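You operate a simulated robot arm through the tools that you are given. There is no shell and no other tool.

You run a simulated robot arm. Do the job below in one go: nothing can be reset, and whatever is moved stays where it is left.

TASK
Fit the 40 ml tube in the dose slide and dose the jar on the jar slide once.
Fine: the old tube goes on the wide mat; push the jar slide in and leave it in. Set down upright: square tube.

Only the result counts: the job must be done as asked and must still hold three seconds after the hand-in. Knocking over, shifting, dropping, spilling or breaking anything else fails it.

THE ROBOT
A 6-joint arm with a two-finger gripper, fixed in place. Base frame: the origin is on the floor under the middle of its stand, x ahead of it, y to its left, z up; the work surface is at about z = 0.84. Lengths are in m, angles in rad, forces in N, time in s.
It reaches about 1.572 m from its shoulder. Its first joint turns from -2.897 to 2.897 rad. Payload 2.45 kg.
Tool frame: the origin (TCP) lies between the finger pads and is the grasp point; the fingertips stand 0.02 m ahead of it; z points along the fingers, y is the line along which they close. The gripper opens to 0.14 m; its body begins 0.168 m behind the TCP.
Orientation is told as [roll, pitch, yaw] about the base's x, y, z axes, in that order, counted from this pose: with the fingers straight down and closing along the base's y, the tool's x points along the base's -x, its y along +y and its z along -z.

THE INTERFACE
- The arm moves only by the tool arm_command. Its argument "plan" is a list of rows, each a list of 6 numbers: the shift along the tool's x, y, z in m, then the turn, a rotation vector about the tool's x, y, z in rad. In form: [[dx, dy, dz, rx, ry, rz], ...]. A call has 1 to 20 rows; each row shifts and turns the commanded pose from where the row before left it, along the tool's axes as they then stand. "jaw" is the opening, from 0 (shut) to 1 (fully open), set as the call begins (left out, the last holds). Each row takes 0.2 s and may step no farther than 0.05 m and 0.15 rad from the row before; otherwise, or with a gripper value out of range, the whole call is refused. Where a pose cannot be reached the arm comes as near as it can. A force on the tool above 70 N (or 10 N above the force at the start of the call, whichever is more), or a blocked arm, ends the call early, and 0.2 s more pass. Each finger travels about 0.045 m/s and halts on what it meets, pressing with about 31 N; the grip force reading is that of the motor and also rises with nothing between the fingers. The clock runs only during rows and for 0.2 s after the last one: add rows that do not move to give the fingers time. It gives the time, the measured TCP pose, the force on the tool (base axes), the opening and the grip force at its end, in the units of the frame above (readings bear some noise), with the torque about the TCP (base axes, N m) and any sound that the robot's microphone picked up.
- Cameras (640 x 400 px; columns grow to the right, rows downward): "scene" is fixed at [0.4001, 0.499, 1.5745]; the picture's right is [-0.36, -0.93, 0.00], its down [-0.74, 0.28, -0.61] and it looks along [0.57, -0.22, -0.79] (base axes); focal length 339 px, centre (320, 200). "wrist" rides on the gripper at [0.078, 0.011, -0.209] in the tool frame; the picture's right is [-0.14, 0.99, 0.00], its down [-0.92, -0.13, -0.37] and it looks along [-0.37, -0.05, 0.93] (tool axes); focal length 280 px, centre (320, 200). There is no depth. A picture from a camera that has moved, and an enlarged one, comes with that camera's place and axes in the base frame and with its lens.
- grab_frame(camera): a new picture of that camera. It takes no simulated time.
- zoom(camera, box): a new picture of the part [left, top, right, bottom] of that camera's present view, enlarged. It takes no simulated time.
- job_done(): hands the job in; it is judged then, once.

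Nothing tells you positions but the pictures and the camera data. Unless the task says otherwise, let go and move clear before handing in.

The tools are called after "Emit:" as a command line: name --pt "numbers of a row" for each row, then --argument value for the rest, lists and objects as JSON in quotes. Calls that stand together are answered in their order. arm_command: Moves the arm, as the interface text tells. Its arguments: {"type":"object","properties":{"plan":{"type":"array","items":{"type":"array","items":{"type":"number"}}},"jaw":{"type":"number"}},"required":["plan"]} The other tools are called the same way: grab_frame (camera) takes a picture; zoom (camera, box) takes an enlarged picture of a part of a camera's view; job_done () hands the job in.

At the start:

```text
clock: 0.0
position: [0.7988, 0.2703, 1.1815]
orientation: [0.0, 0.0, 0.003]
ft_force: [-0.3, -0.4, 0.1]
ft_torque: [-0.02, 0.0, -0.03]
opening: 0.1399
grasp_force: 0.1
```

scene: 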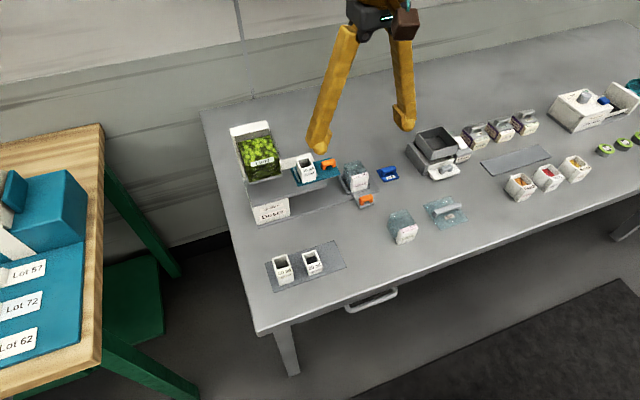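
wrist: 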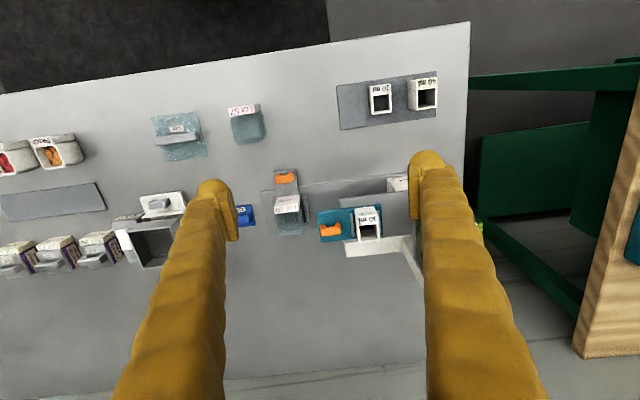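

I see a bench with a dispenser (green pellets hopper), a teal slide carrying a tube, a jar slide with a jar, and a mat with two square tubes. I will zoom in to read the labels before moving.

Emit:
zoom --camera "scene" --box '[220, 110, 420, 235]'

Emit:
zoom --camera "scene" --box '[240, 220, 400, 320]'

Emit:
zoom --camera "scene" --box '[380, 80, 640, 242]'

Emit:
zoom --camera "wrist" --box '[220, 60, 460, 270]'

```text
3.20 times, centred on (320, 172) of scene
camera zoom: at [0.4001, 0.499, 1.5745], right [-0.36, -0.93, 0.0], down [-0.74, 0.28, -0.61], along [0.57, -0.22, -0.79], focal length 1084 px, centre (320, 288)
```

zoom: 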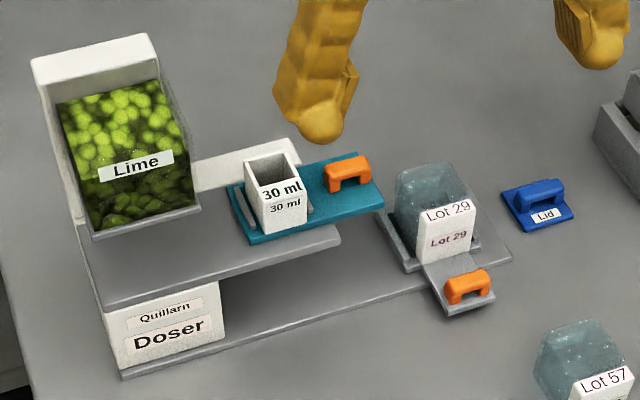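

```text
4.00 times, centred on (320, 270) of scene
camera zoom: at [0.4001, 0.499, 1.5745], right [-0.36, -0.93, 0.0], down [-0.74, 0.28, -0.61], along [0.57, -0.22, -0.79], focal length 1355 px, centre (320, -80)
```

zoom: 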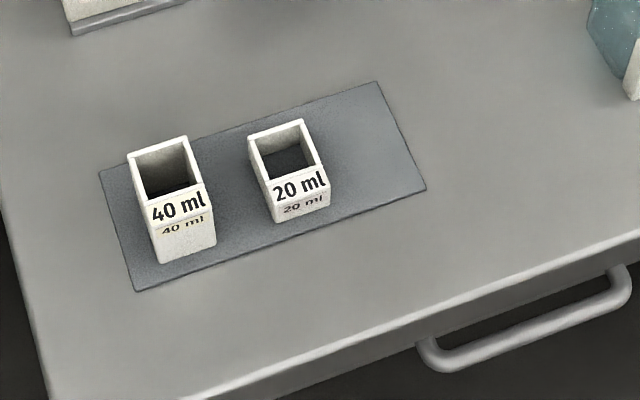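

```text
2.46 times, centred on (510, 161) of scene
camera zoom: at [0.4001, 0.499, 1.5745], right [-0.36, -0.93, 0.0], down [-0.74, 0.28, -0.61], along [0.57, -0.22, -0.79], focal length 834 px, centre (-148, 296)
```

zoom: 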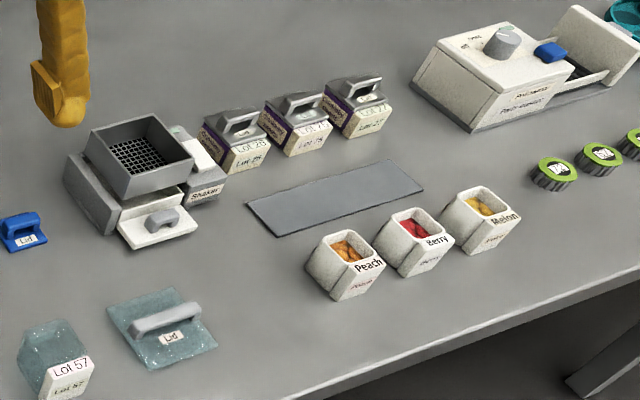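

```text
1.90 times, centred on (340, 165) of wrist
camera zoom: at [0.7225, 0.2812, 1.3891], right [0.14, 0.99, 0.0], down [0.92, -0.13, 0.37], along [0.37, -0.05, -0.93], focal length 534 px, centre (282, 267)
```

zoom: 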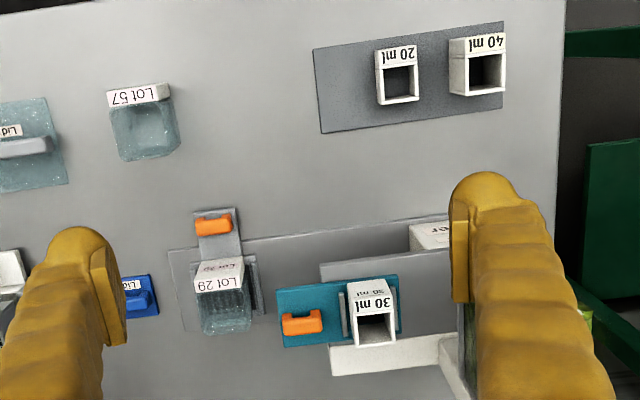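

The doser is at the left with a 30 ml tube in its teal slide, and the 40 ml and 20 ml tubes stand on a mat near the bench edge. There is also another grey mat further right. I'll zoom more to measure both mats and the slides.

Emit:
zoom --camera "wrist" --box '[300, 50, 480, 162]'

Emit:
zoom --camera "wrist" --box '[230, 150, 430, 275]'

Emit:
zoom --camera "wrist" --box '[0, 90, 220, 290]'

Emit:
zoom --camera "scene" --box '[280, 130, 400, 215]'

Emit:
zoom --camera "scene" --box '[220, 110, 330, 230]'

Emit:
zoom --camera "scene" --box '[0, 120, 120, 380]'

```text
3.56 times, centred on (390, 106) of wrist
camera zoom: at [0.7225, 0.2812, 1.3891], right [0.14, 0.99, 0.0], down [0.92, -0.13, 0.37], along [0.37, -0.05, -0.93], focal length 997 px, centre (71, 534)
```

zoom: 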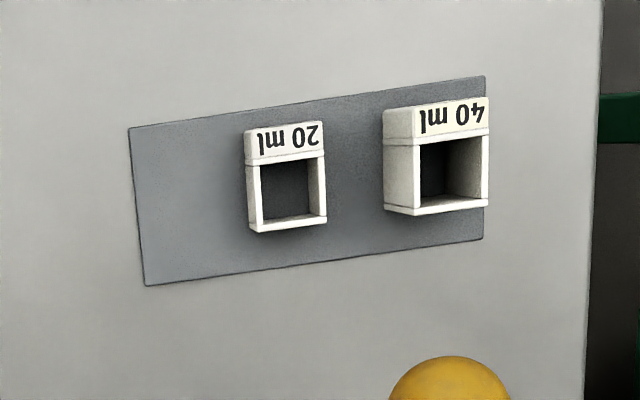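

```text
3.20 times, centred on (330, 212) of wrist
camera zoom: at [0.7225, 0.2812, 1.3891], right [0.14, 0.99, 0.0], down [0.92, -0.13, 0.37], along [0.37, -0.05, -0.93], focal length 897 px, centre (288, 160)
```

zoom: 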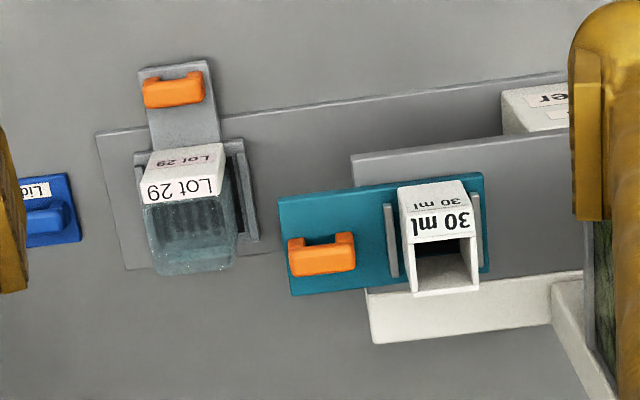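

```text
2.00 times, centred on (110, 190) of wrist
camera zoom: at [0.7225, 0.2812, 1.3891], right [0.14, 0.99, 0.0], down [0.92, -0.13, 0.37], along [0.37, -0.05, -0.93], focal length 561 px, centre (740, 220)
```

zoom: 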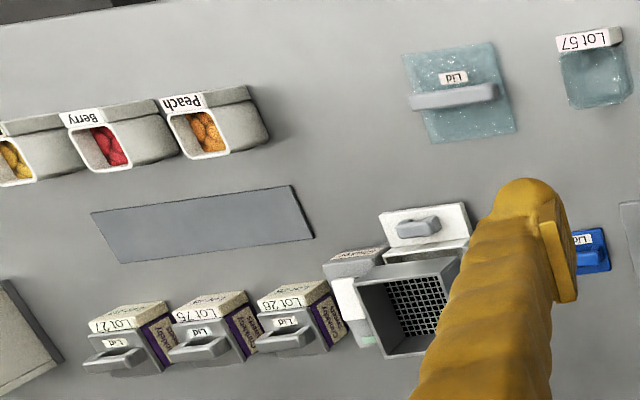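

```text
4.71 times, centred on (340, 172) of scene
camera zoom: at [0.4001, 0.499, 1.5745], right [-0.36, -0.93, 0.0], down [-0.74, 0.28, -0.61], along [0.57, -0.22, -0.79], focal length 1594 px, centre (226, 329)
```

zoom: 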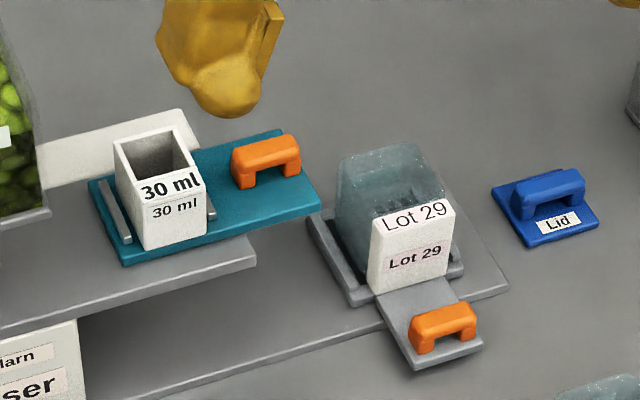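

```text
3.33 times, centred on (275, 170) of scene
camera zoom: at [0.4001, 0.499, 1.5745], right [-0.36, -0.93, 0.0], down [-0.74, 0.28, -0.61], along [0.57, -0.22, -0.79], focal length 1129 px, centre (470, 300)
```

zoom: 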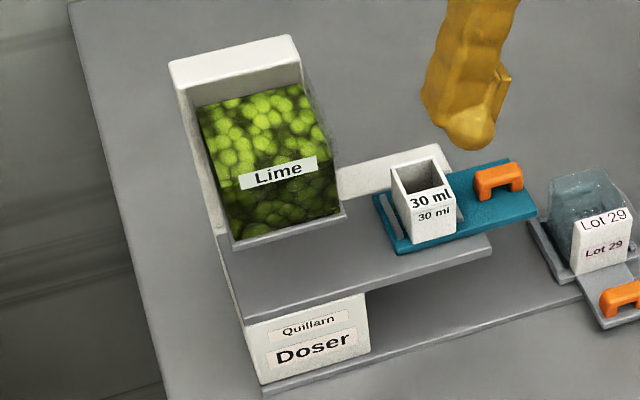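

```text
1.54 times, centred on (60, 250) of scene
camera zoom: at [0.4001, 0.499, 1.5745], right [-0.36, -0.93, 0.0], down [-0.74, 0.28, -0.61], along [0.57, -0.22, -0.79], focal length 521 px, centre (720, 123)
```

zoom: 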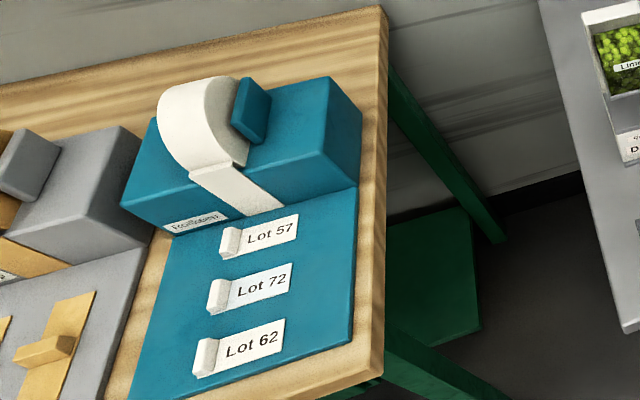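

The 40 ml tube is near (0.745, 0.452) and its mat spans about x 0.722–0.803, y 0.31–0.49. The second mat, at about x 0.84–0.90, y −0.42 to −0.20, is longer but narrower. I'll swing the arm over the right part of the bench, high up, to see whether there are other mats.

Emit:
arm_command --pt "0 -0.05 -0.02 0 0 0" --pt "0 -0.05 -0.02 0 0 0" --pt "0 -0.05 -0.02 0 0 0" --pt "0 -0.05 -0.02 0 0 0" --pt "0 -0.05 -0.02 0 0 0" --pt "0 -0.05 0 0 0 0" --pt "0 -0.05 0 0 0 0" --pt "0 -0.05 0 0 0 0" --pt "0 -0.05 0 0 0 0" --pt "0 -0.05 0 0 0 0" --pt "0 -0.05 0 0 0 0" --pt "0 -0.05 0 0 0 0" --pt "0 0 0 0 0 0" --pt "0 0 0 0 0 0"

Emit:
grab_frame --camera "wrist"

Emit:
grab_frame --camera "scene"

```text
refused: row 1 steps farther than a row can; nothing moved
```

```text
taken
camera wrist: at [0.7225, 0.2812, 1.3891], right [0.14, 0.99, 0.0], down [0.92, -0.13, 0.37], along [0.37, -0.05, -0.93], focal length 280 px, centre (320, 200)
```

wrist: 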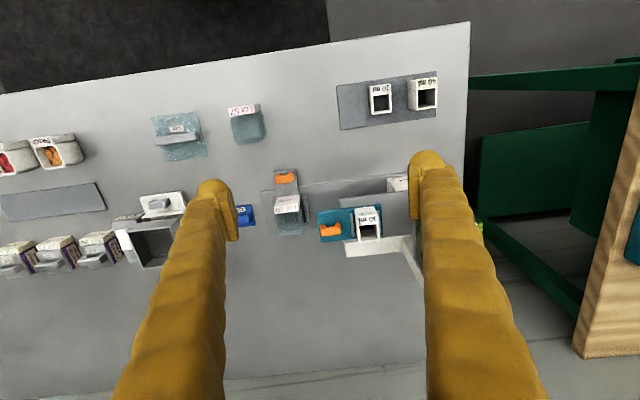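

```text
taken
```

scene: 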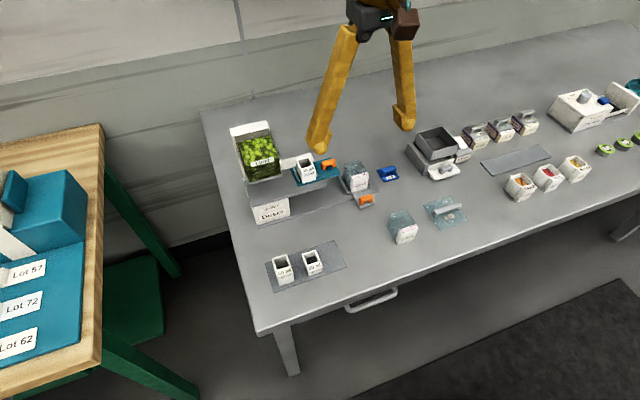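

The combined step was over 0.05 m, so nothing moved. I'll repeat it with smaller steps, heading to the right and slightly up.

Emit:
arm_command --pt "0 -0.045 -0.015 0 0 0" --pt "0 -0.045 -0.015 0 0 0" --pt "0 -0.045 -0.015 0 0 0" --pt "0 -0.045 -0.015 0 0 0" --pt "0 -0.045 -0.015 0 0 0" --pt "0 -0.045 0 0 0 0" --pt "0 -0.045 0 0 0 0" --pt "0 -0.045 0 0 0 0" --pt "0 -0.045 0 0 0 0" --pt "0 -0.045 0 0 0 0" --pt "0 -0.045 0 0 0 0" --pt "0 -0.045 0 0 0 0" --pt "0 -0.045 0 0 0 0" --pt "0 -0.045 0 0 0 0" --pt "0 0 0 0 0 0" --pt "0 0 0 0 0 0"

Emit:
grab_frame --camera "wrist"

Emit:
grab_frame --camera "scene"

```text
clock: 3.4
position: [0.7993, -0.3592, 1.2553]
orientation: [0.002, -0.001, -0.001]
ft_force: [0.1, 0.7, -0.2]
ft_torque: [0.01, -0.02, -0.04]
opening: 0.1398
grasp_force: 0.0
```

```text
taken
camera wrist: at [0.7225, -0.3491, 1.463], right [0.14, 0.99, 0.0], down [0.92, -0.13, 0.37], along [0.37, -0.05, -0.93], focal length 280 px, centre (320, 200)
```

wrist: 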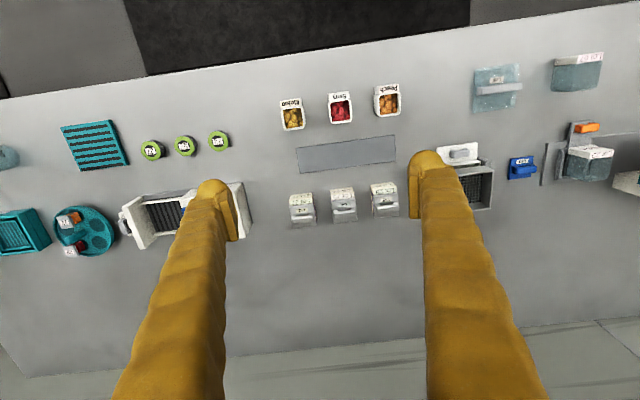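

```text
taken
```

scene: 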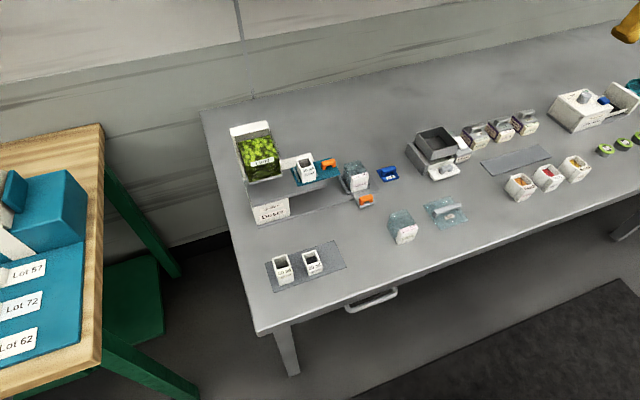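

There is also a teal ribbed pad at the far right of the bench. I'll zoom on it and the other things there.

Emit:
zoom --camera "wrist" --box '[0, 90, 260, 280]'

Emit:
zoom --camera "wrist" --box '[260, 70, 640, 230]'

```text
2.11 times, centred on (130, 185) of wrist
camera zoom: at [0.7225, -0.3491, 1.463], right [0.14, 0.99, 0.0], down [0.92, -0.13, 0.37], along [0.37, -0.05, -0.93], focal length 590 px, centre (720, 232)
```

zoom: 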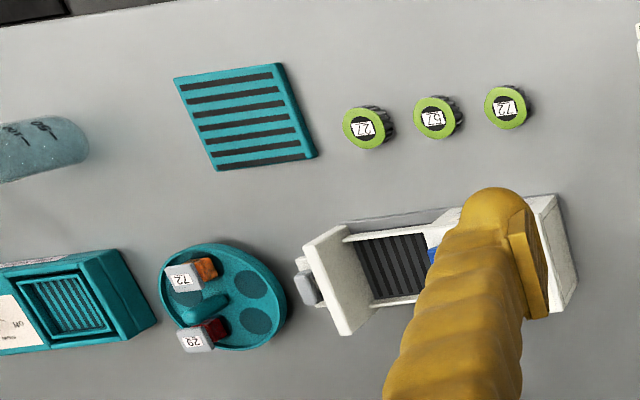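

```text
1.68 times, centred on (450, 150) of wrist
camera zoom: at [0.7225, -0.3491, 1.463], right [0.14, 0.99, 0.0], down [0.92, -0.13, 0.37], along [0.37, -0.05, -0.93], focal length 472 px, centre (101, 284)
```

zoom: 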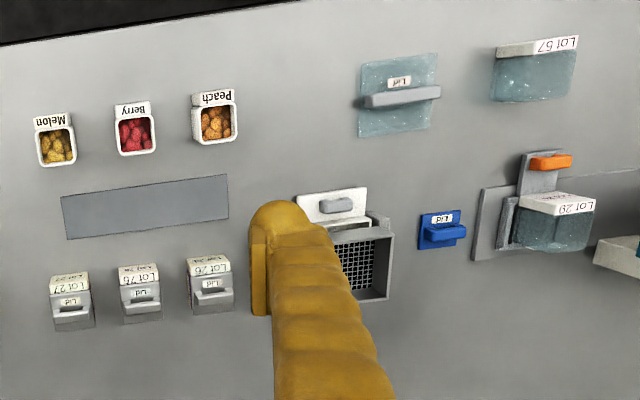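

The only plain mats are the two grey ones; the one holding the tubes (about 0.18 × 0.08) is the wider of the two, with the other just 0.06 wide. I'll go back left and lower to look closely at the doser.

Emit:
arm_command --pt "0 0.045 0 0 0 0" --pt "0 0.045 0 0 0 0" --pt "0 0.045 0 0 0 0" --pt "0 0.045 0 0 0 0" --pt "0 0.045 0 0 0 0" --pt "0 0.045 0 0 0 0" --pt "0 0.045 0 0 0 0" --pt "0 0.045 0 0 0 0" --pt "0 0.045 0 0 0 0" --pt "0 0.045 0.01 0 0 0" --pt "0 0.045 0.01 0 0 0" --pt "0 0.045 0.015 0 0 0" --pt "0.02 0.03 0.025 0 0 0" --pt "0.02 0.01 0.03 0 0 0" --pt "0.02 0 0.03 0 0 0" --pt "0 0 0.03 0 0 0" --pt "0 0 0 0 0 0"

Emit:
grab_frame --camera "wrist"

```text
clock: 7.0
position: [0.7389, 0.2199, 1.1055]
orientation: [0.001, 0.0, 0.0]
ft_force: [0.2, -0.2, 0.3]
ft_torque: [-0.01, -0.01, -0.01]
opening: 0.1401
grasp_force: 0.0
```

```text
taken
camera wrist: at [0.6623, 0.2312, 1.3139], right [0.14, 0.99, 0.0], down [0.92, -0.13, 0.37], along [0.37, -0.05, -0.93], focal length 280 px, centre (320, 200)
```

wrist: 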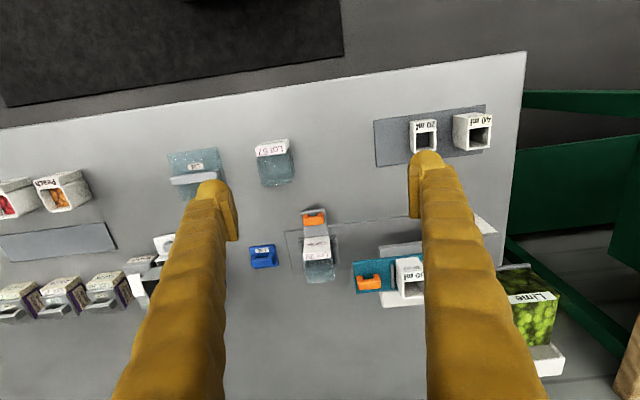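

I'll tilt the hand to look forward at the doser's front side and gauge heights.

Emit:
arm_command --pt "0 0.02 0 0 -0.15 0" --pt "0 0 0 0 -0.15 0" --pt "0 0 0 0 -0.15 0" --pt "0 0 0 0 -0.15 0" --pt "0 0 0 0 0 0"

Emit:
grab_frame --camera "wrist"

```text
clock: 8.2
position: [0.7381, 0.2402, 1.1052]
orientation: [0.001, -0.599, 0.0]
ft_force: [0.0, 1.0, 0.4]
ft_torque: [0.0, -0.03, 0.02]
opening: 0.1401
grasp_force: 0.1
```

```text
taken
camera wrist: at [0.5576, 0.2508, 1.2334], right [0.11, 0.99, 0.08], down [0.55, -0.13, 0.82], along [0.83, -0.05, -0.56], focal length 280 px, centre (320, 200)
```

wrist: 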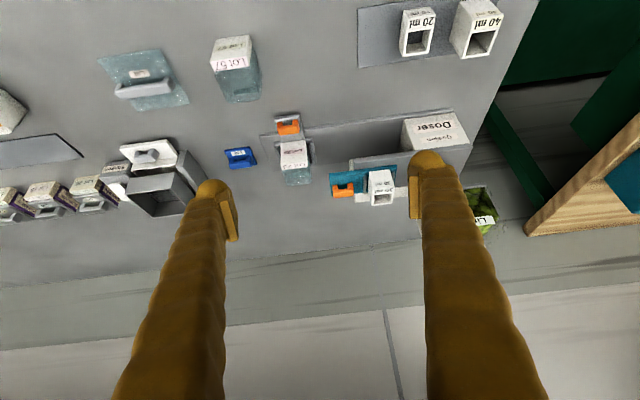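

Emit:
zoom --camera "wrist" --box '[240, 90, 500, 250]'

Emit:
zoom --camera "wrist" --box '[260, 100, 420, 212]'

Emit:
zoom --camera "wrist" --box '[350, 0, 540, 75]'

```text
2.46 times, centred on (370, 170) of wrist
camera zoom: at [0.5576, 0.2508, 1.2334], right [0.11, 0.99, 0.08], down [0.55, -0.13, 0.82], along [0.83, -0.05, -0.56], focal length 690 px, centre (197, 274)
```

zoom: 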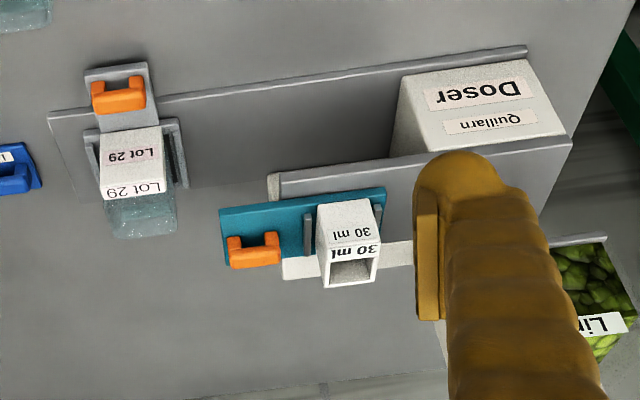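

```text
3.57 times, centred on (340, 156) of wrist
camera zoom: at [0.5576, 0.2508, 1.2334], right [0.11, 0.99, 0.08], down [0.55, -0.13, 0.82], along [0.83, -0.05, -0.56], focal length 1001 px, centre (249, 357)
```

zoom: 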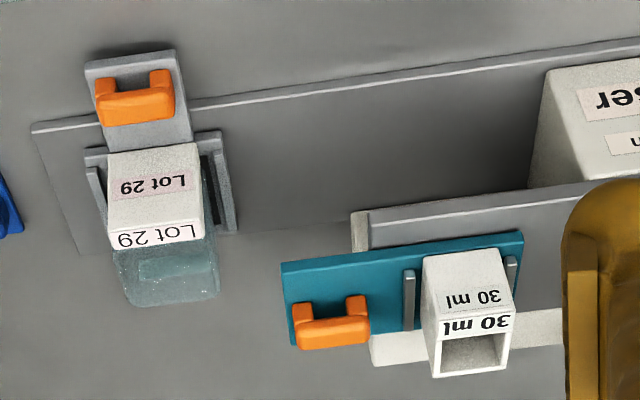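

```text
3.37 times, centred on (445, 38) of wrist
camera zoom: at [0.5576, 0.2508, 1.2334], right [0.11, 0.99, 0.08], down [0.55, -0.13, 0.82], along [0.83, -0.05, -0.56], focal length 944 px, centre (-101, 747)
```

zoom: 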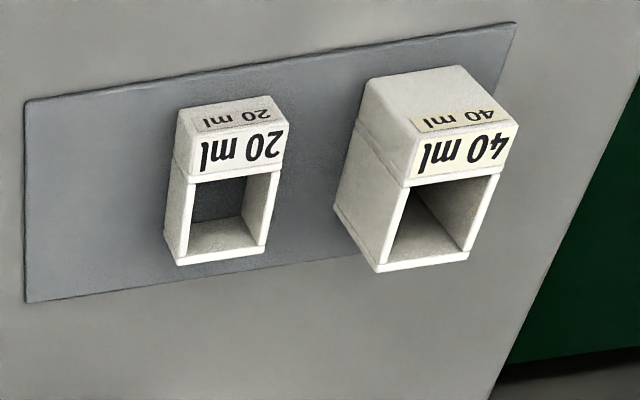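

Triangulating from these views: the 30 ml tube is about (0.94, 0.33), top z≈0.98, and its slide handle about (0.95, 0.267, 0.965). The hopper starts at y≈0.395, and the jar handle is near (0.864, 0.19, 0.886). I'll level the hand and turn it so the fingers close along x, clear of the slide's fences.

Emit:
arm_command --pt "0 0 0 0 0.15 0" --pt "0 0 0 0 0.15 0" --pt "0 0 0 0 0.15 0" --pt "0 0 0 0 0.15 0" --pt "0 0 -0.03 0 0 -0.15" --pt "0 0 0 0 0 -0.15" --pt "0 0 0 0 0 -0.15" --pt "0 0 0 0 0 -0.15" --pt "0 0 0 0 0 -0.15" --pt "0 0 0 0 0 -0.15" --pt "0 0 0 0 0 -0.15" --pt "0 0 0 0 0 -0.15" --pt "0 0 0 0 0 -0.15" --pt "0 0 0 0 0 -0.15" --pt "0 0 0 0 0 -0.0708" --pt "0 0 0 0 0 0"

Emit:
grab_frame --camera "wrist"

Emit:
grab_frame --camera "scene"

```text
clock: 11.6
position: [0.7394, 0.241, 1.1357]
orientation: [-0.001, 0.001, 1.571]
ft_force: [-1.2, -0.3, -0.1]
ft_torque: [0.0, 0.0, 0.03]
opening: 0.1401
grasp_force: 0.0
```

```text
taken
camera wrist: at [0.7298, 0.162, 1.3443], right [-0.99, 0.14, 0.0], down [0.13, 0.92, 0.37], along [0.05, 0.37, -0.93], focal length 280 px, centre (320, 200)
```

wrist: 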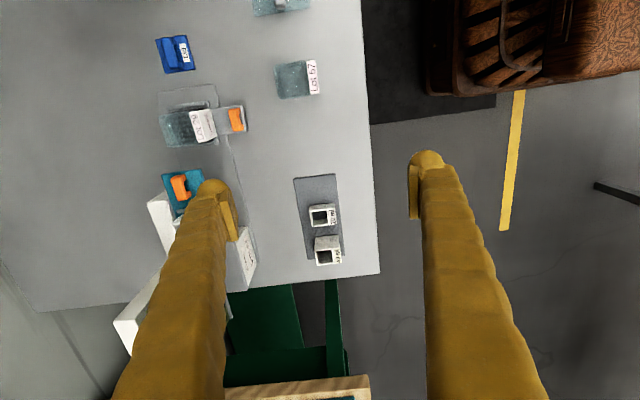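

```text
taken
```

scene: 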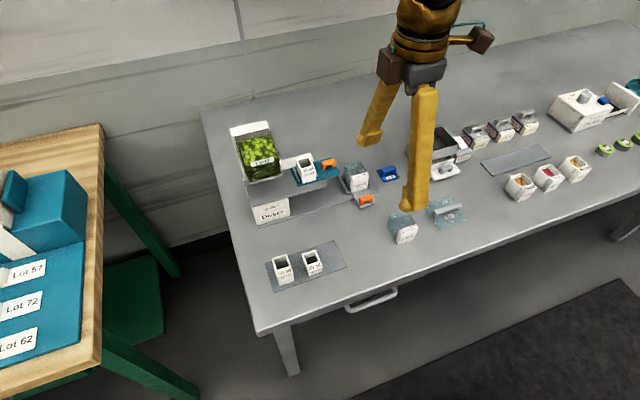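

Turned fine. Now I'll move over the 30 ml tube, staying high, and look straight down on it.

Emit:
arm_command --pt "-0.0175 -0.0405 0 0 0 0" --pt "-0.0175 -0.0405 0 0 0 0" --pt "-0.0175 -0.0405 0 0 0 0" --pt "-0.0175 -0.0405 0 0 0 0" --pt "-0.0175 -0.0405 0 0 0 0" --pt "0 0 0 0 0 0" --pt "0 0 0 0 0 0"

Emit:
grab_frame --camera "wrist"

Emit:
zoom --camera "wrist" --box '[230, 90, 420, 215]'

Emit:
grab_frame --camera "scene"

```text
clock: 13.2
position: [0.9417, 0.3278, 1.1359]
orientation: [0.0, 0.0, 1.57]
ft_force: [0.0, 1.0, -0.2]
ft_torque: [0.0, -0.01, 0.05]
opening: 0.14
grasp_force: 0.0
```

```text
taken
camera wrist: at [0.932, 0.2488, 1.3433], right [-0.99, 0.14, 0.0], down [0.13, 0.92, 0.37], along [0.05, 0.37, -0.93], focal length 280 px, centre (320, 200)
```

wrist: 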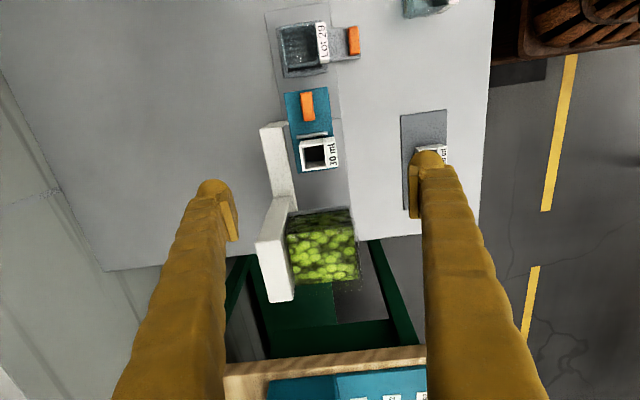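

```text
3.20 times, centred on (325, 152) of wrist
camera zoom: at [0.932, 0.2488, 1.3433], right [-0.99, 0.14, 0.0], down [0.13, 0.92, 0.37], along [0.05, 0.37, -0.93], focal length 897 px, centre (304, 352)
```

zoom: 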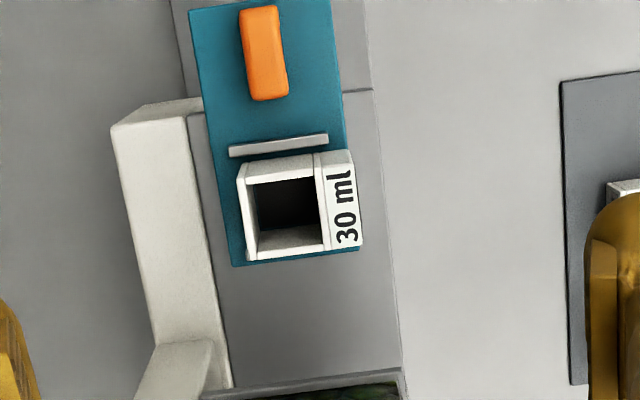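

```text
taken
```

scene: 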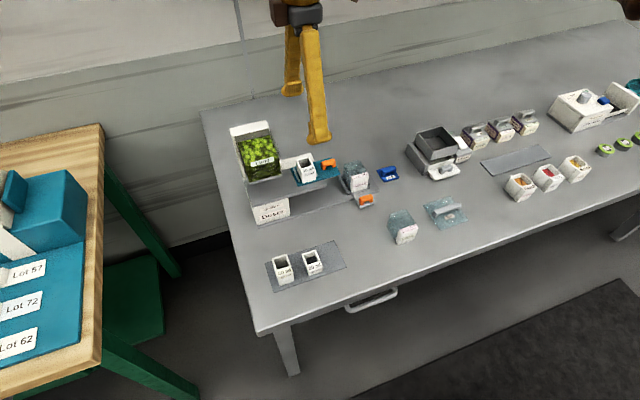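

Seen from above, the 30 ml tube is centred about 1.5 mm to +x of the TCP axis, with outer size about 0.046 (x) × 0.040 (y). I'll narrow the jaws to about 0.075 and come down halfway to refine.

Emit:
arm_command --pt "0 -0.0015 0 0 0 0" --pt "0 0 0 0 0 0" --pt "0 0 0.025 0 0 0" --pt "0 0 0.025 0 0 0" --pt "0 0 0.025 0 0 0" --pt "0 0 0.02 0 0 0" --pt "0 0 0 0 0 0" --jaw 0.54

Emit:
grab_frame --camera "wrist"

Emit:
zoom --camera "wrist" --box '[240, 120, 400, 220]'

Emit:
zoom --camera "scene" --box '[250, 90, 410, 215]'

```text
clock: 14.8
position: [0.9429, 0.3262, 1.0403]
orientation: [-0.001, 0.0, 1.571]
ft_force: [-0.1, 0.7, 0.3]
ft_torque: [-0.03, -0.03, 0.02]
opening: 0.0758
grasp_force: 0.0
```

```text
taken
camera wrist: at [0.9337, 0.249, 1.2488], right [-0.99, 0.14, 0.0], down [0.13, 0.92, 0.37], along [0.05, 0.37, -0.93], focal length 280 px, centre (320, 200)
```

wrist: 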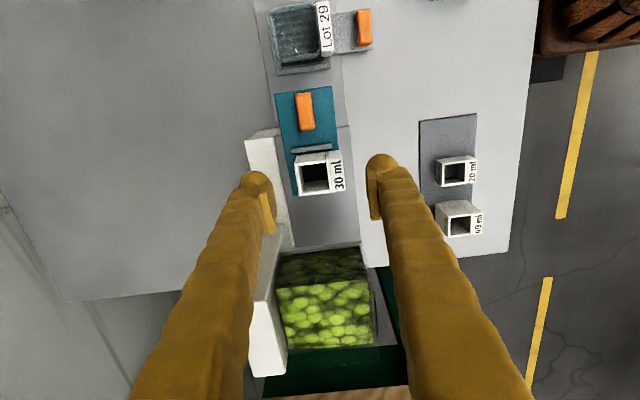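

```text
4.00 times, centred on (320, 170) of wrist
camera zoom: at [0.9337, 0.249, 1.2488], right [-0.99, 0.14, 0.0], down [0.13, 0.92, 0.37], along [0.05, 0.37, -0.93], focal length 1122 px, centre (320, 320)
```

zoom: 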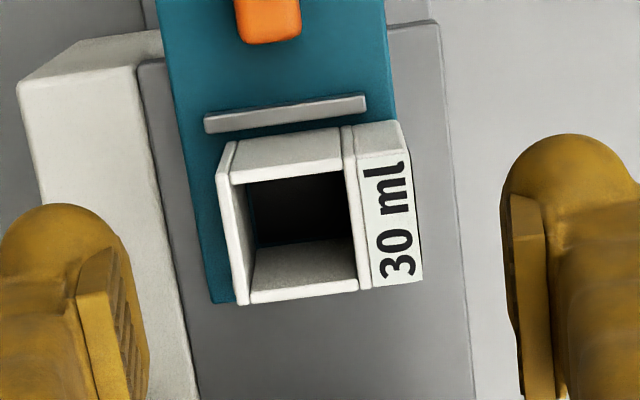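

```text
3.20 times, centred on (330, 152) of scene
camera zoom: at [0.4001, 0.499, 1.5745], right [-0.36, -0.93, 0.0], down [-0.74, 0.28, -0.61], along [0.57, -0.22, -0.79], focal length 1084 px, centre (288, 352)
```

zoom: 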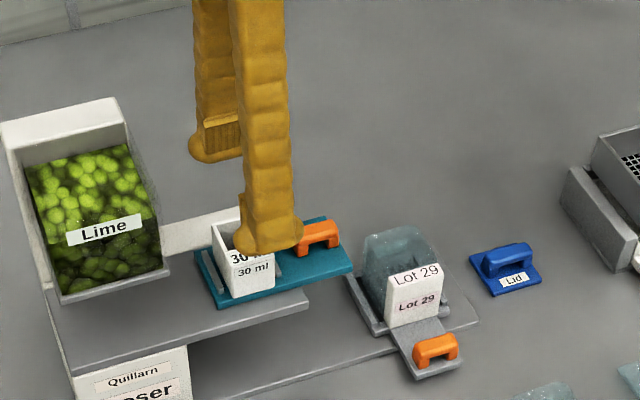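

The tube lies between the jaws with the fence strip on its −y side. I'll zoom in more to find the exact rim corners.

Emit:
zoom --camera "wrist" --box '[284, 140, 356, 200]'

```text
6.67 times, centred on (320, 170) of wrist
camera zoom: at [0.9337, 0.249, 1.2488], right [-0.99, 0.14, 0.0], down [0.13, 0.92, 0.37], along [0.05, 0.37, -0.93], focal length 1869 px, centre (320, 400)
```

zoom: 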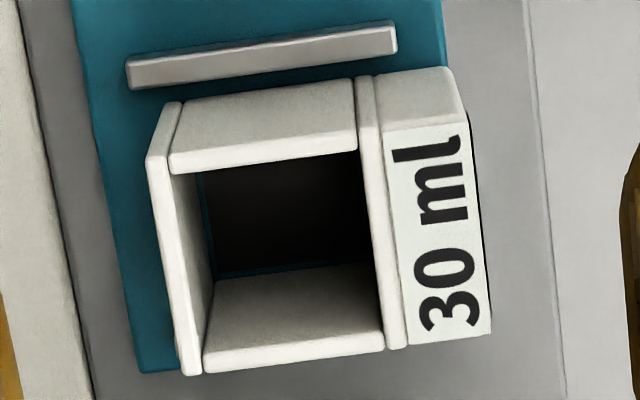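

The tube is centred on the jaws in x with no yaw, and I can see the slide has a hole under it. I'll descend to z≈0.975 and close on it.

Emit:
arm_command --pt "-0.001 0 0.022 0 0 0" --pt "0 0 0.022 0 0 0" --pt "0 0 0.021 0 0 0" --pt "0 0 0 0 0 0" --pt "0 0 0 0 0 0"

Emit:
grab_frame --camera "wrist"

Emit:
zoom --camera "scene" --box '[250, 90, 410, 215]'

```text
clock: 16.0
position: [0.9431, 0.3274, 0.975]
orientation: [0.0, 0.0, 1.57]
ft_force: [0.5, 0.3, -0.5]
ft_torque: [-0.01, -0.04, -0.02]
opening: 0.0756
grasp_force: 0.1
```

```text
taken
camera wrist: at [0.934, 0.2504, 1.1839], right [-0.99, 0.14, 0.0], down [0.13, 0.92, 0.37], along [0.05, 0.37, -0.93], focal length 280 px, centre (320, 200)
```

wrist: 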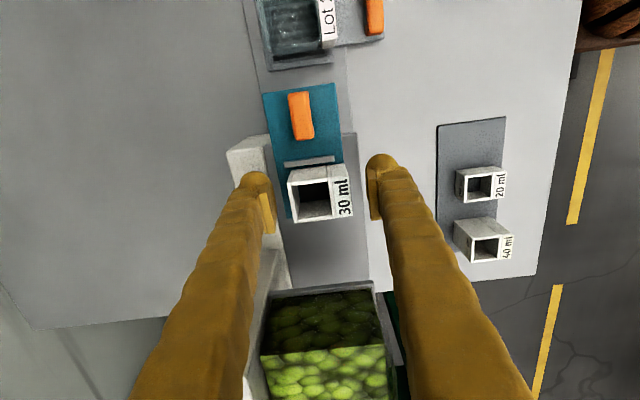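

```text
3.20 times, centred on (330, 152) of scene
camera zoom: at [0.4001, 0.499, 1.5745], right [-0.36, -0.93, 0.0], down [-0.74, 0.28, -0.61], along [0.57, -0.22, -0.79], focal length 1084 px, centre (288, 352)
```

zoom: 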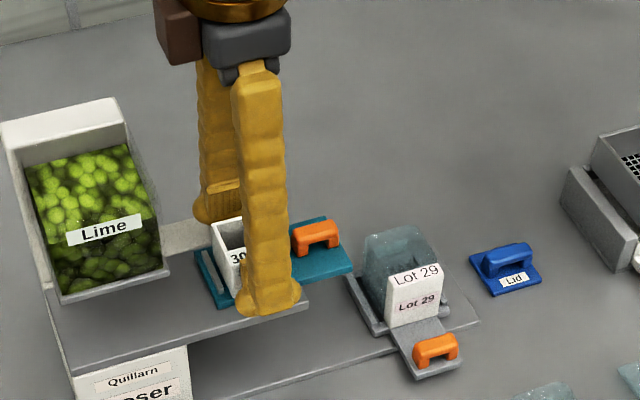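

The fingers straddle the tube with clearance. I'll take a reference zoom and then close gently on it.

Emit:
zoom --camera "wrist" --box '[270, 150, 380, 230]'

Emit:
arm_command --pt "0 0 0 0 0 0" --pt "0 0 0 0 0 0" --pt "0 0 0 0 0 0" --pt "0 0 0 0 0 0" --pt "0 0 0 0 0 0" --pt "0 0 0 0 0 0" --jaw 0.0

Emit:
zoom --camera "wrist" --box '[270, 150, 380, 230]'

```text
5.00 times, centred on (325, 190) of wrist
camera zoom: at [0.934, 0.2504, 1.1839], right [-0.99, 0.14, 0.0], down [0.13, 0.92, 0.37], along [0.05, 0.37, -0.93], focal length 1402 px, centre (295, 250)
```

zoom: 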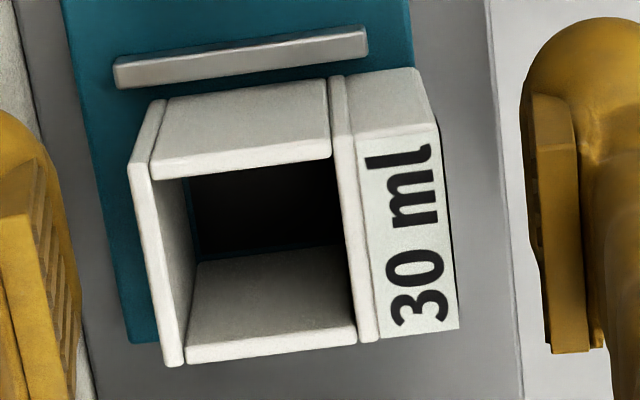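

```text
clock: 17.4
position: [0.9422, 0.3291, 0.9758]
orientation: [-0.001, 0.001, 1.571]
ft_force: [0.5, -0.3, -0.4]
ft_torque: [-0.01, 0.0, 0.0]
opening: 0.0462
grasp_force: 30.8
```

```text
5.00 times, centred on (325, 190) of wrist
camera zoom: at [0.934, 0.2504, 1.184], right [-0.99, 0.14, 0.0], down [0.13, 0.92, 0.37], along [0.05, 0.37, -0.93], focal length 1402 px, centre (295, 250)
```

zoom: 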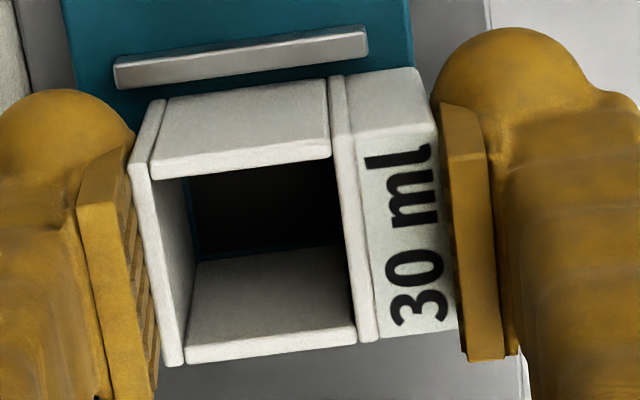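

The 30 ml tube is gripped (opening 0.046, 31 N). I'll lift it straight up slowly.

Emit:
arm_command --pt "0 0 -0.005 0 0 0" --pt "0 0 -0.01 0 0 0" --pt "0 0 -0.02 0 0 0" --pt "0 0 -0.03 0 0 0" --pt "0 0 -0.03 0 0 0" --pt "0 0 0 0 0 0"

Emit:
grab_frame --camera "wrist"

Emit:
zoom --camera "scene" --box '[250, 90, 410, 215]'

Emit:
zoom --camera "wrist" --box '[250, 80, 400, 210]'

```text
clock: 18.8
position: [0.9431, 0.3276, 1.0703]
orientation: [0.001, -0.002, 1.571]
ft_force: [0.6, 0.2, -0.2]
ft_torque: [-0.01, 0.02, -0.02]
opening: 0.0459
grasp_force: 30.8
```

```text
taken
camera wrist: at [0.9342, 0.2501, 1.2789], right [-0.99, 0.14, 0.0], down [0.13, 0.92, 0.37], along [0.05, 0.37, -0.93], focal length 280 px, centre (320, 200)
```

wrist: 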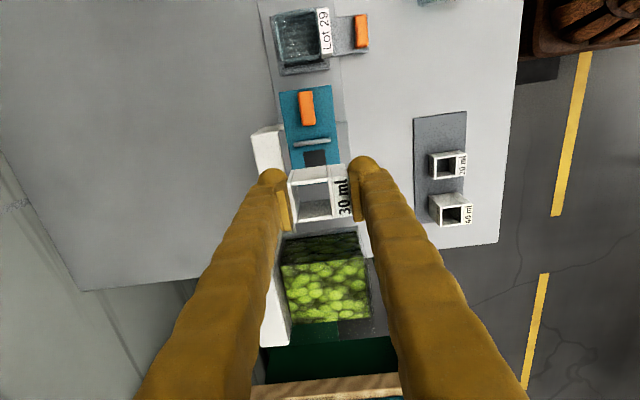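

```text
3.20 times, centred on (330, 152) of scene
camera zoom: at [0.4001, 0.499, 1.5745], right [-0.36, -0.93, 0.0], down [-0.74, 0.28, -0.61], along [0.57, -0.22, -0.79], focal length 1084 px, centre (288, 352)
```

zoom: 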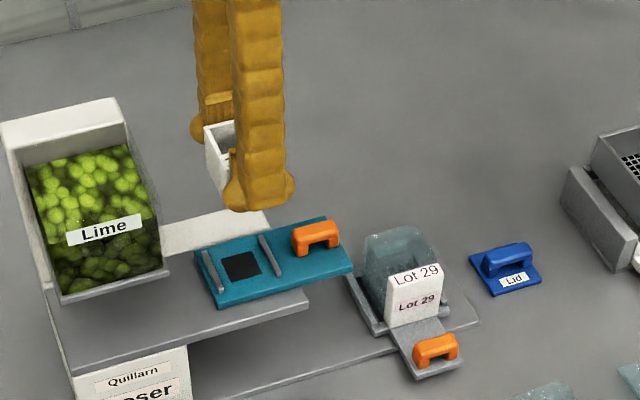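

```text
3.08 times, centred on (325, 145) of wrist
camera zoom: at [0.9342, 0.2501, 1.2789], right [-0.99, 0.14, 0.0], down [0.13, 0.92, 0.37], along [0.05, 0.37, -0.93], focal length 863 px, centre (305, 369)
```

zoom: 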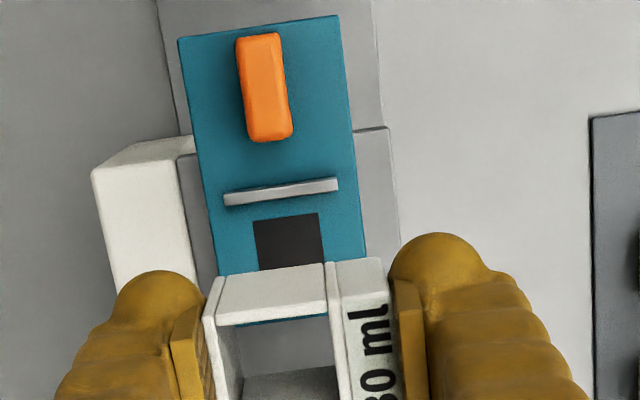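

The old tube is out; the slide stayed put, showing its square hole and two fences. Next I carry the tube toward the free end of the tube mat, around (0.7625, 0.3365), and check from above.

Emit:
arm_command --pt "-0.002 0.045 0 0 0 0" --pt "-0.002 0.045 0 0 0 0" --pt "-0.002 0.045 0 0 0 0" --pt "-0.003 0.0456 0 0 0 0" --pt "0 0 0.02 0 0 0" --pt "0 0 0.03 0 0 0" --pt "0 0 0 0 0 0"

Emit:
grab_frame --camera "wrist"

Emit:
zoom --camera "wrist" --box '[240, 100, 400, 270]'

Emit:
zoom --camera "scene" --box '[240, 200, 400, 320]'

```text
clock: 20.4
position: [0.7629, 0.3366, 1.021]
orientation: [0.0, 0.0, 1.571]
ft_force: [-0.1, 0.5, 0.1]
ft_torque: [-0.02, 0.01, -0.01]
opening: 0.0462
grasp_force: 31.4
```

```text
taken
camera wrist: at [0.753, 0.2594, 1.2281], right [-0.99, 0.14, 0.0], down [0.13, 0.92, 0.37], along [0.05, 0.37, -0.93], focal length 280 px, centre (320, 200)
```

wrist: 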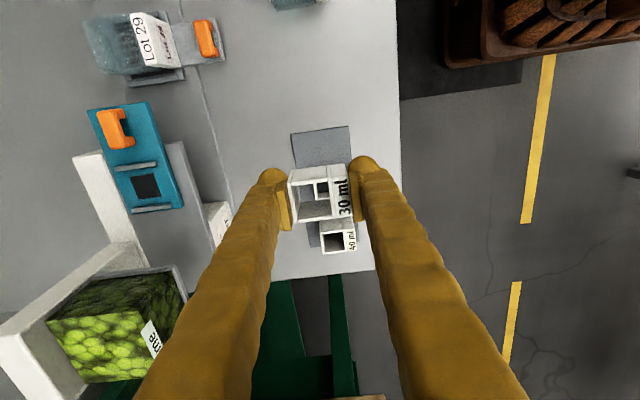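

```text
2.35 times, centred on (320, 185) of wrist
camera zoom: at [0.753, 0.2594, 1.2281], right [-0.99, 0.14, 0.0], down [0.13, 0.92, 0.37], along [0.05, 0.37, -0.93], focal length 660 px, centre (320, 235)
```

zoom: 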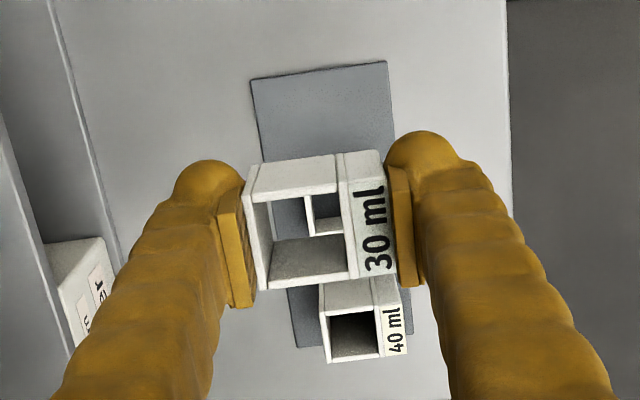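

```text
3.33 times, centred on (320, 260) of scene
camera zoom: at [0.4001, 0.499, 1.5745], right [-0.36, -0.93, 0.0], down [-0.74, 0.28, -0.61], along [0.57, -0.22, -0.79], focal length 1129 px, centre (320, 0)
```

zoom: 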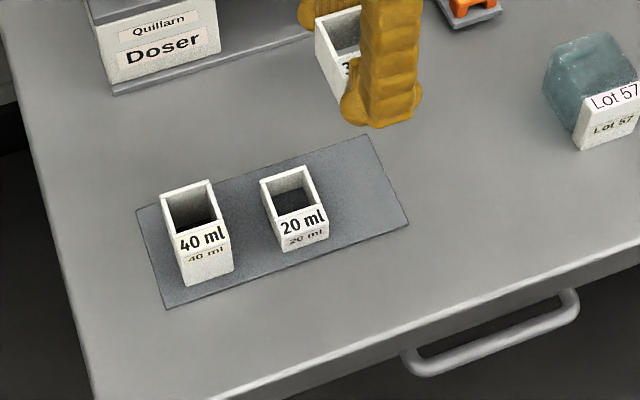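

The free area on the mat is about y 0.313–0.370, so the tube (0.034 wide) fits centred at y≈0.339. I'll descend to about 2 cm above and check again.

Emit:
arm_command --pt "-0.001 0 0.04 0 0 0" --pt "0 0 0.04 0 0 0" --pt "0 0 0.035 0 0 0" --pt "0 0 0.02 0 0 0" --pt "0 0 0 0 0 0"

Emit:
grab_frame --camera "wrist"

Emit:
zoom --camera "scene" --box '[250, 210, 390, 310]'

```text
clock: 21.6
position: [0.7636, 0.3377, 0.8852]
orientation: [0.0, 0.0, 1.571]
ft_force: [0.4, -1.0, -0.2]
ft_torque: [-0.04, -0.03, 0.04]
opening: 0.046
grasp_force: 31.2
```

```text
taken
camera wrist: at [0.7537, 0.261, 1.0935], right [-0.99, 0.14, 0.0], down [0.13, 0.92, 0.37], along [0.05, 0.37, -0.93], focal length 280 px, centre (320, 200)
```

wrist: 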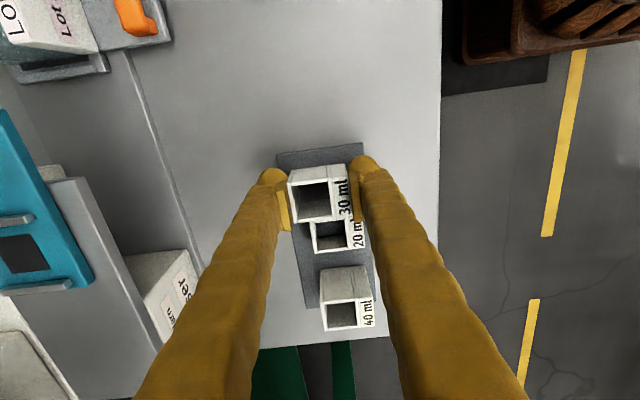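

```text
4.00 times, centred on (320, 260) of scene
camera zoom: at [0.4001, 0.499, 1.5745], right [-0.36, -0.93, 0.0], down [-0.74, 0.28, -0.61], along [0.57, -0.22, -0.79], focal length 1355 px, centre (320, -40)
```

zoom: 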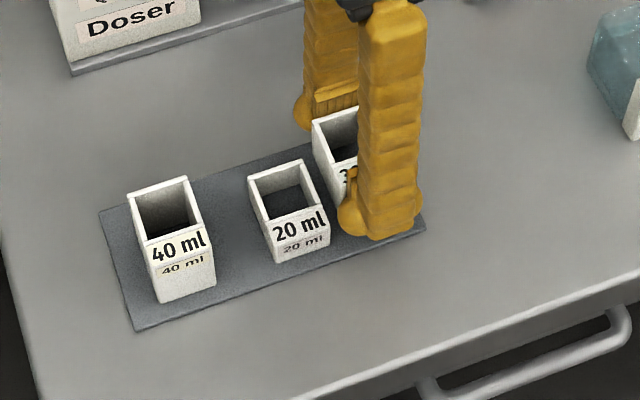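

Emit:
zoom --camera "wrist" --box '[260, 130, 390, 270]'

```text
2.86 times, centred on (325, 200) of wrist
camera zoom: at [0.7537, 0.261, 1.0935], right [-0.99, 0.14, 0.0], down [0.13, 0.92, 0.37], along [0.05, 0.37, -0.93], focal length 801 px, centre (306, 200)
```

zoom: 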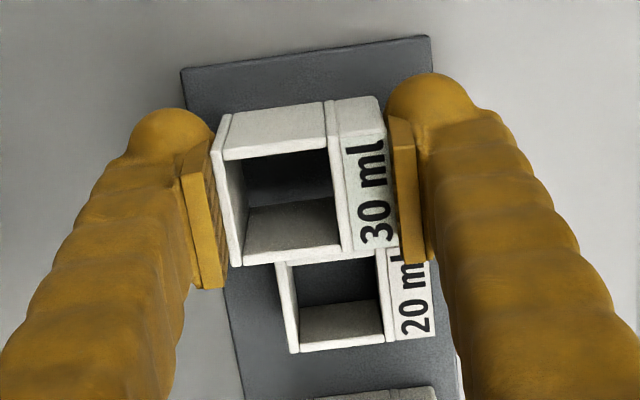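

Clearance to the 20 ml tube is about 14 mm for the tube but only about 3 mm for the front finger. I'll shift 3 mm to −y and lower in small steps.

Emit:
arm_command --pt "0.003 0 0 0 0 0" --pt "0 0 0.006 0 0 0" --pt "0 0 0.005 0 0 0" --pt "0 0 0.003 0 0 0" --pt "0 0 0 0 0 0"

Emit:
zoom --camera "scene" --box '[300, 220, 380, 280]'

Emit:
zoom --camera "wrist" --box '[260, 130, 390, 270]'

```text
clock: 22.8
position: [0.7632, 0.3354, 0.8714]
orientation: [-0.001, 0.001, 1.571]
ft_force: [-1.6, 3.1, 24.3]
ft_torque: [0.08, -0.02, 0.0]
opening: 0.046
grasp_force: 30.9
```

```text
6.67 times, centred on (340, 250) of scene
camera zoom: at [0.4001, 0.499, 1.5745], right [-0.36, -0.93, 0.0], down [-0.74, 0.28, -0.61], along [0.57, -0.22, -0.79], focal length 2258 px, centre (187, -133)
```

zoom: 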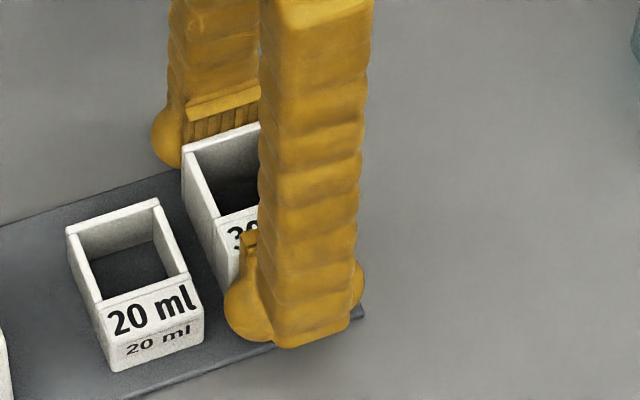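

```text
2.86 times, centred on (325, 200) of wrist
camera zoom: at [0.7534, 0.2578, 1.0804], right [-0.99, 0.14, 0.0], down [0.13, 0.92, 0.37], along [0.05, 0.37, -0.93], focal length 801 px, centre (306, 200)
```

zoom: 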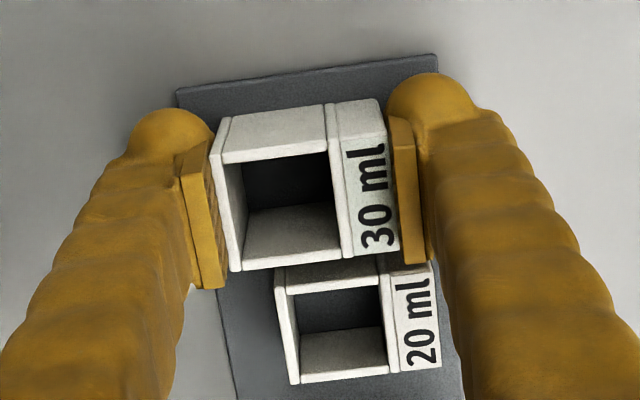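

Contact with the mat reached (24 N up) at z≈0.871. I'll ease off by 1 mm, then open the jaws.

Emit:
arm_command --pt "0 0 -0.001 0 0 0" --pt "0 0 0 0 0 0"

```text
clock: 23.4
position: [0.7641, 0.3356, 0.872]
orientation: [0.0, 0.0, 1.57]
ft_force: [4.2, 2.0, 8.8]
ft_torque: [0.05, -0.13, -0.01]
opening: 0.0461
grasp_force: 31.0
```

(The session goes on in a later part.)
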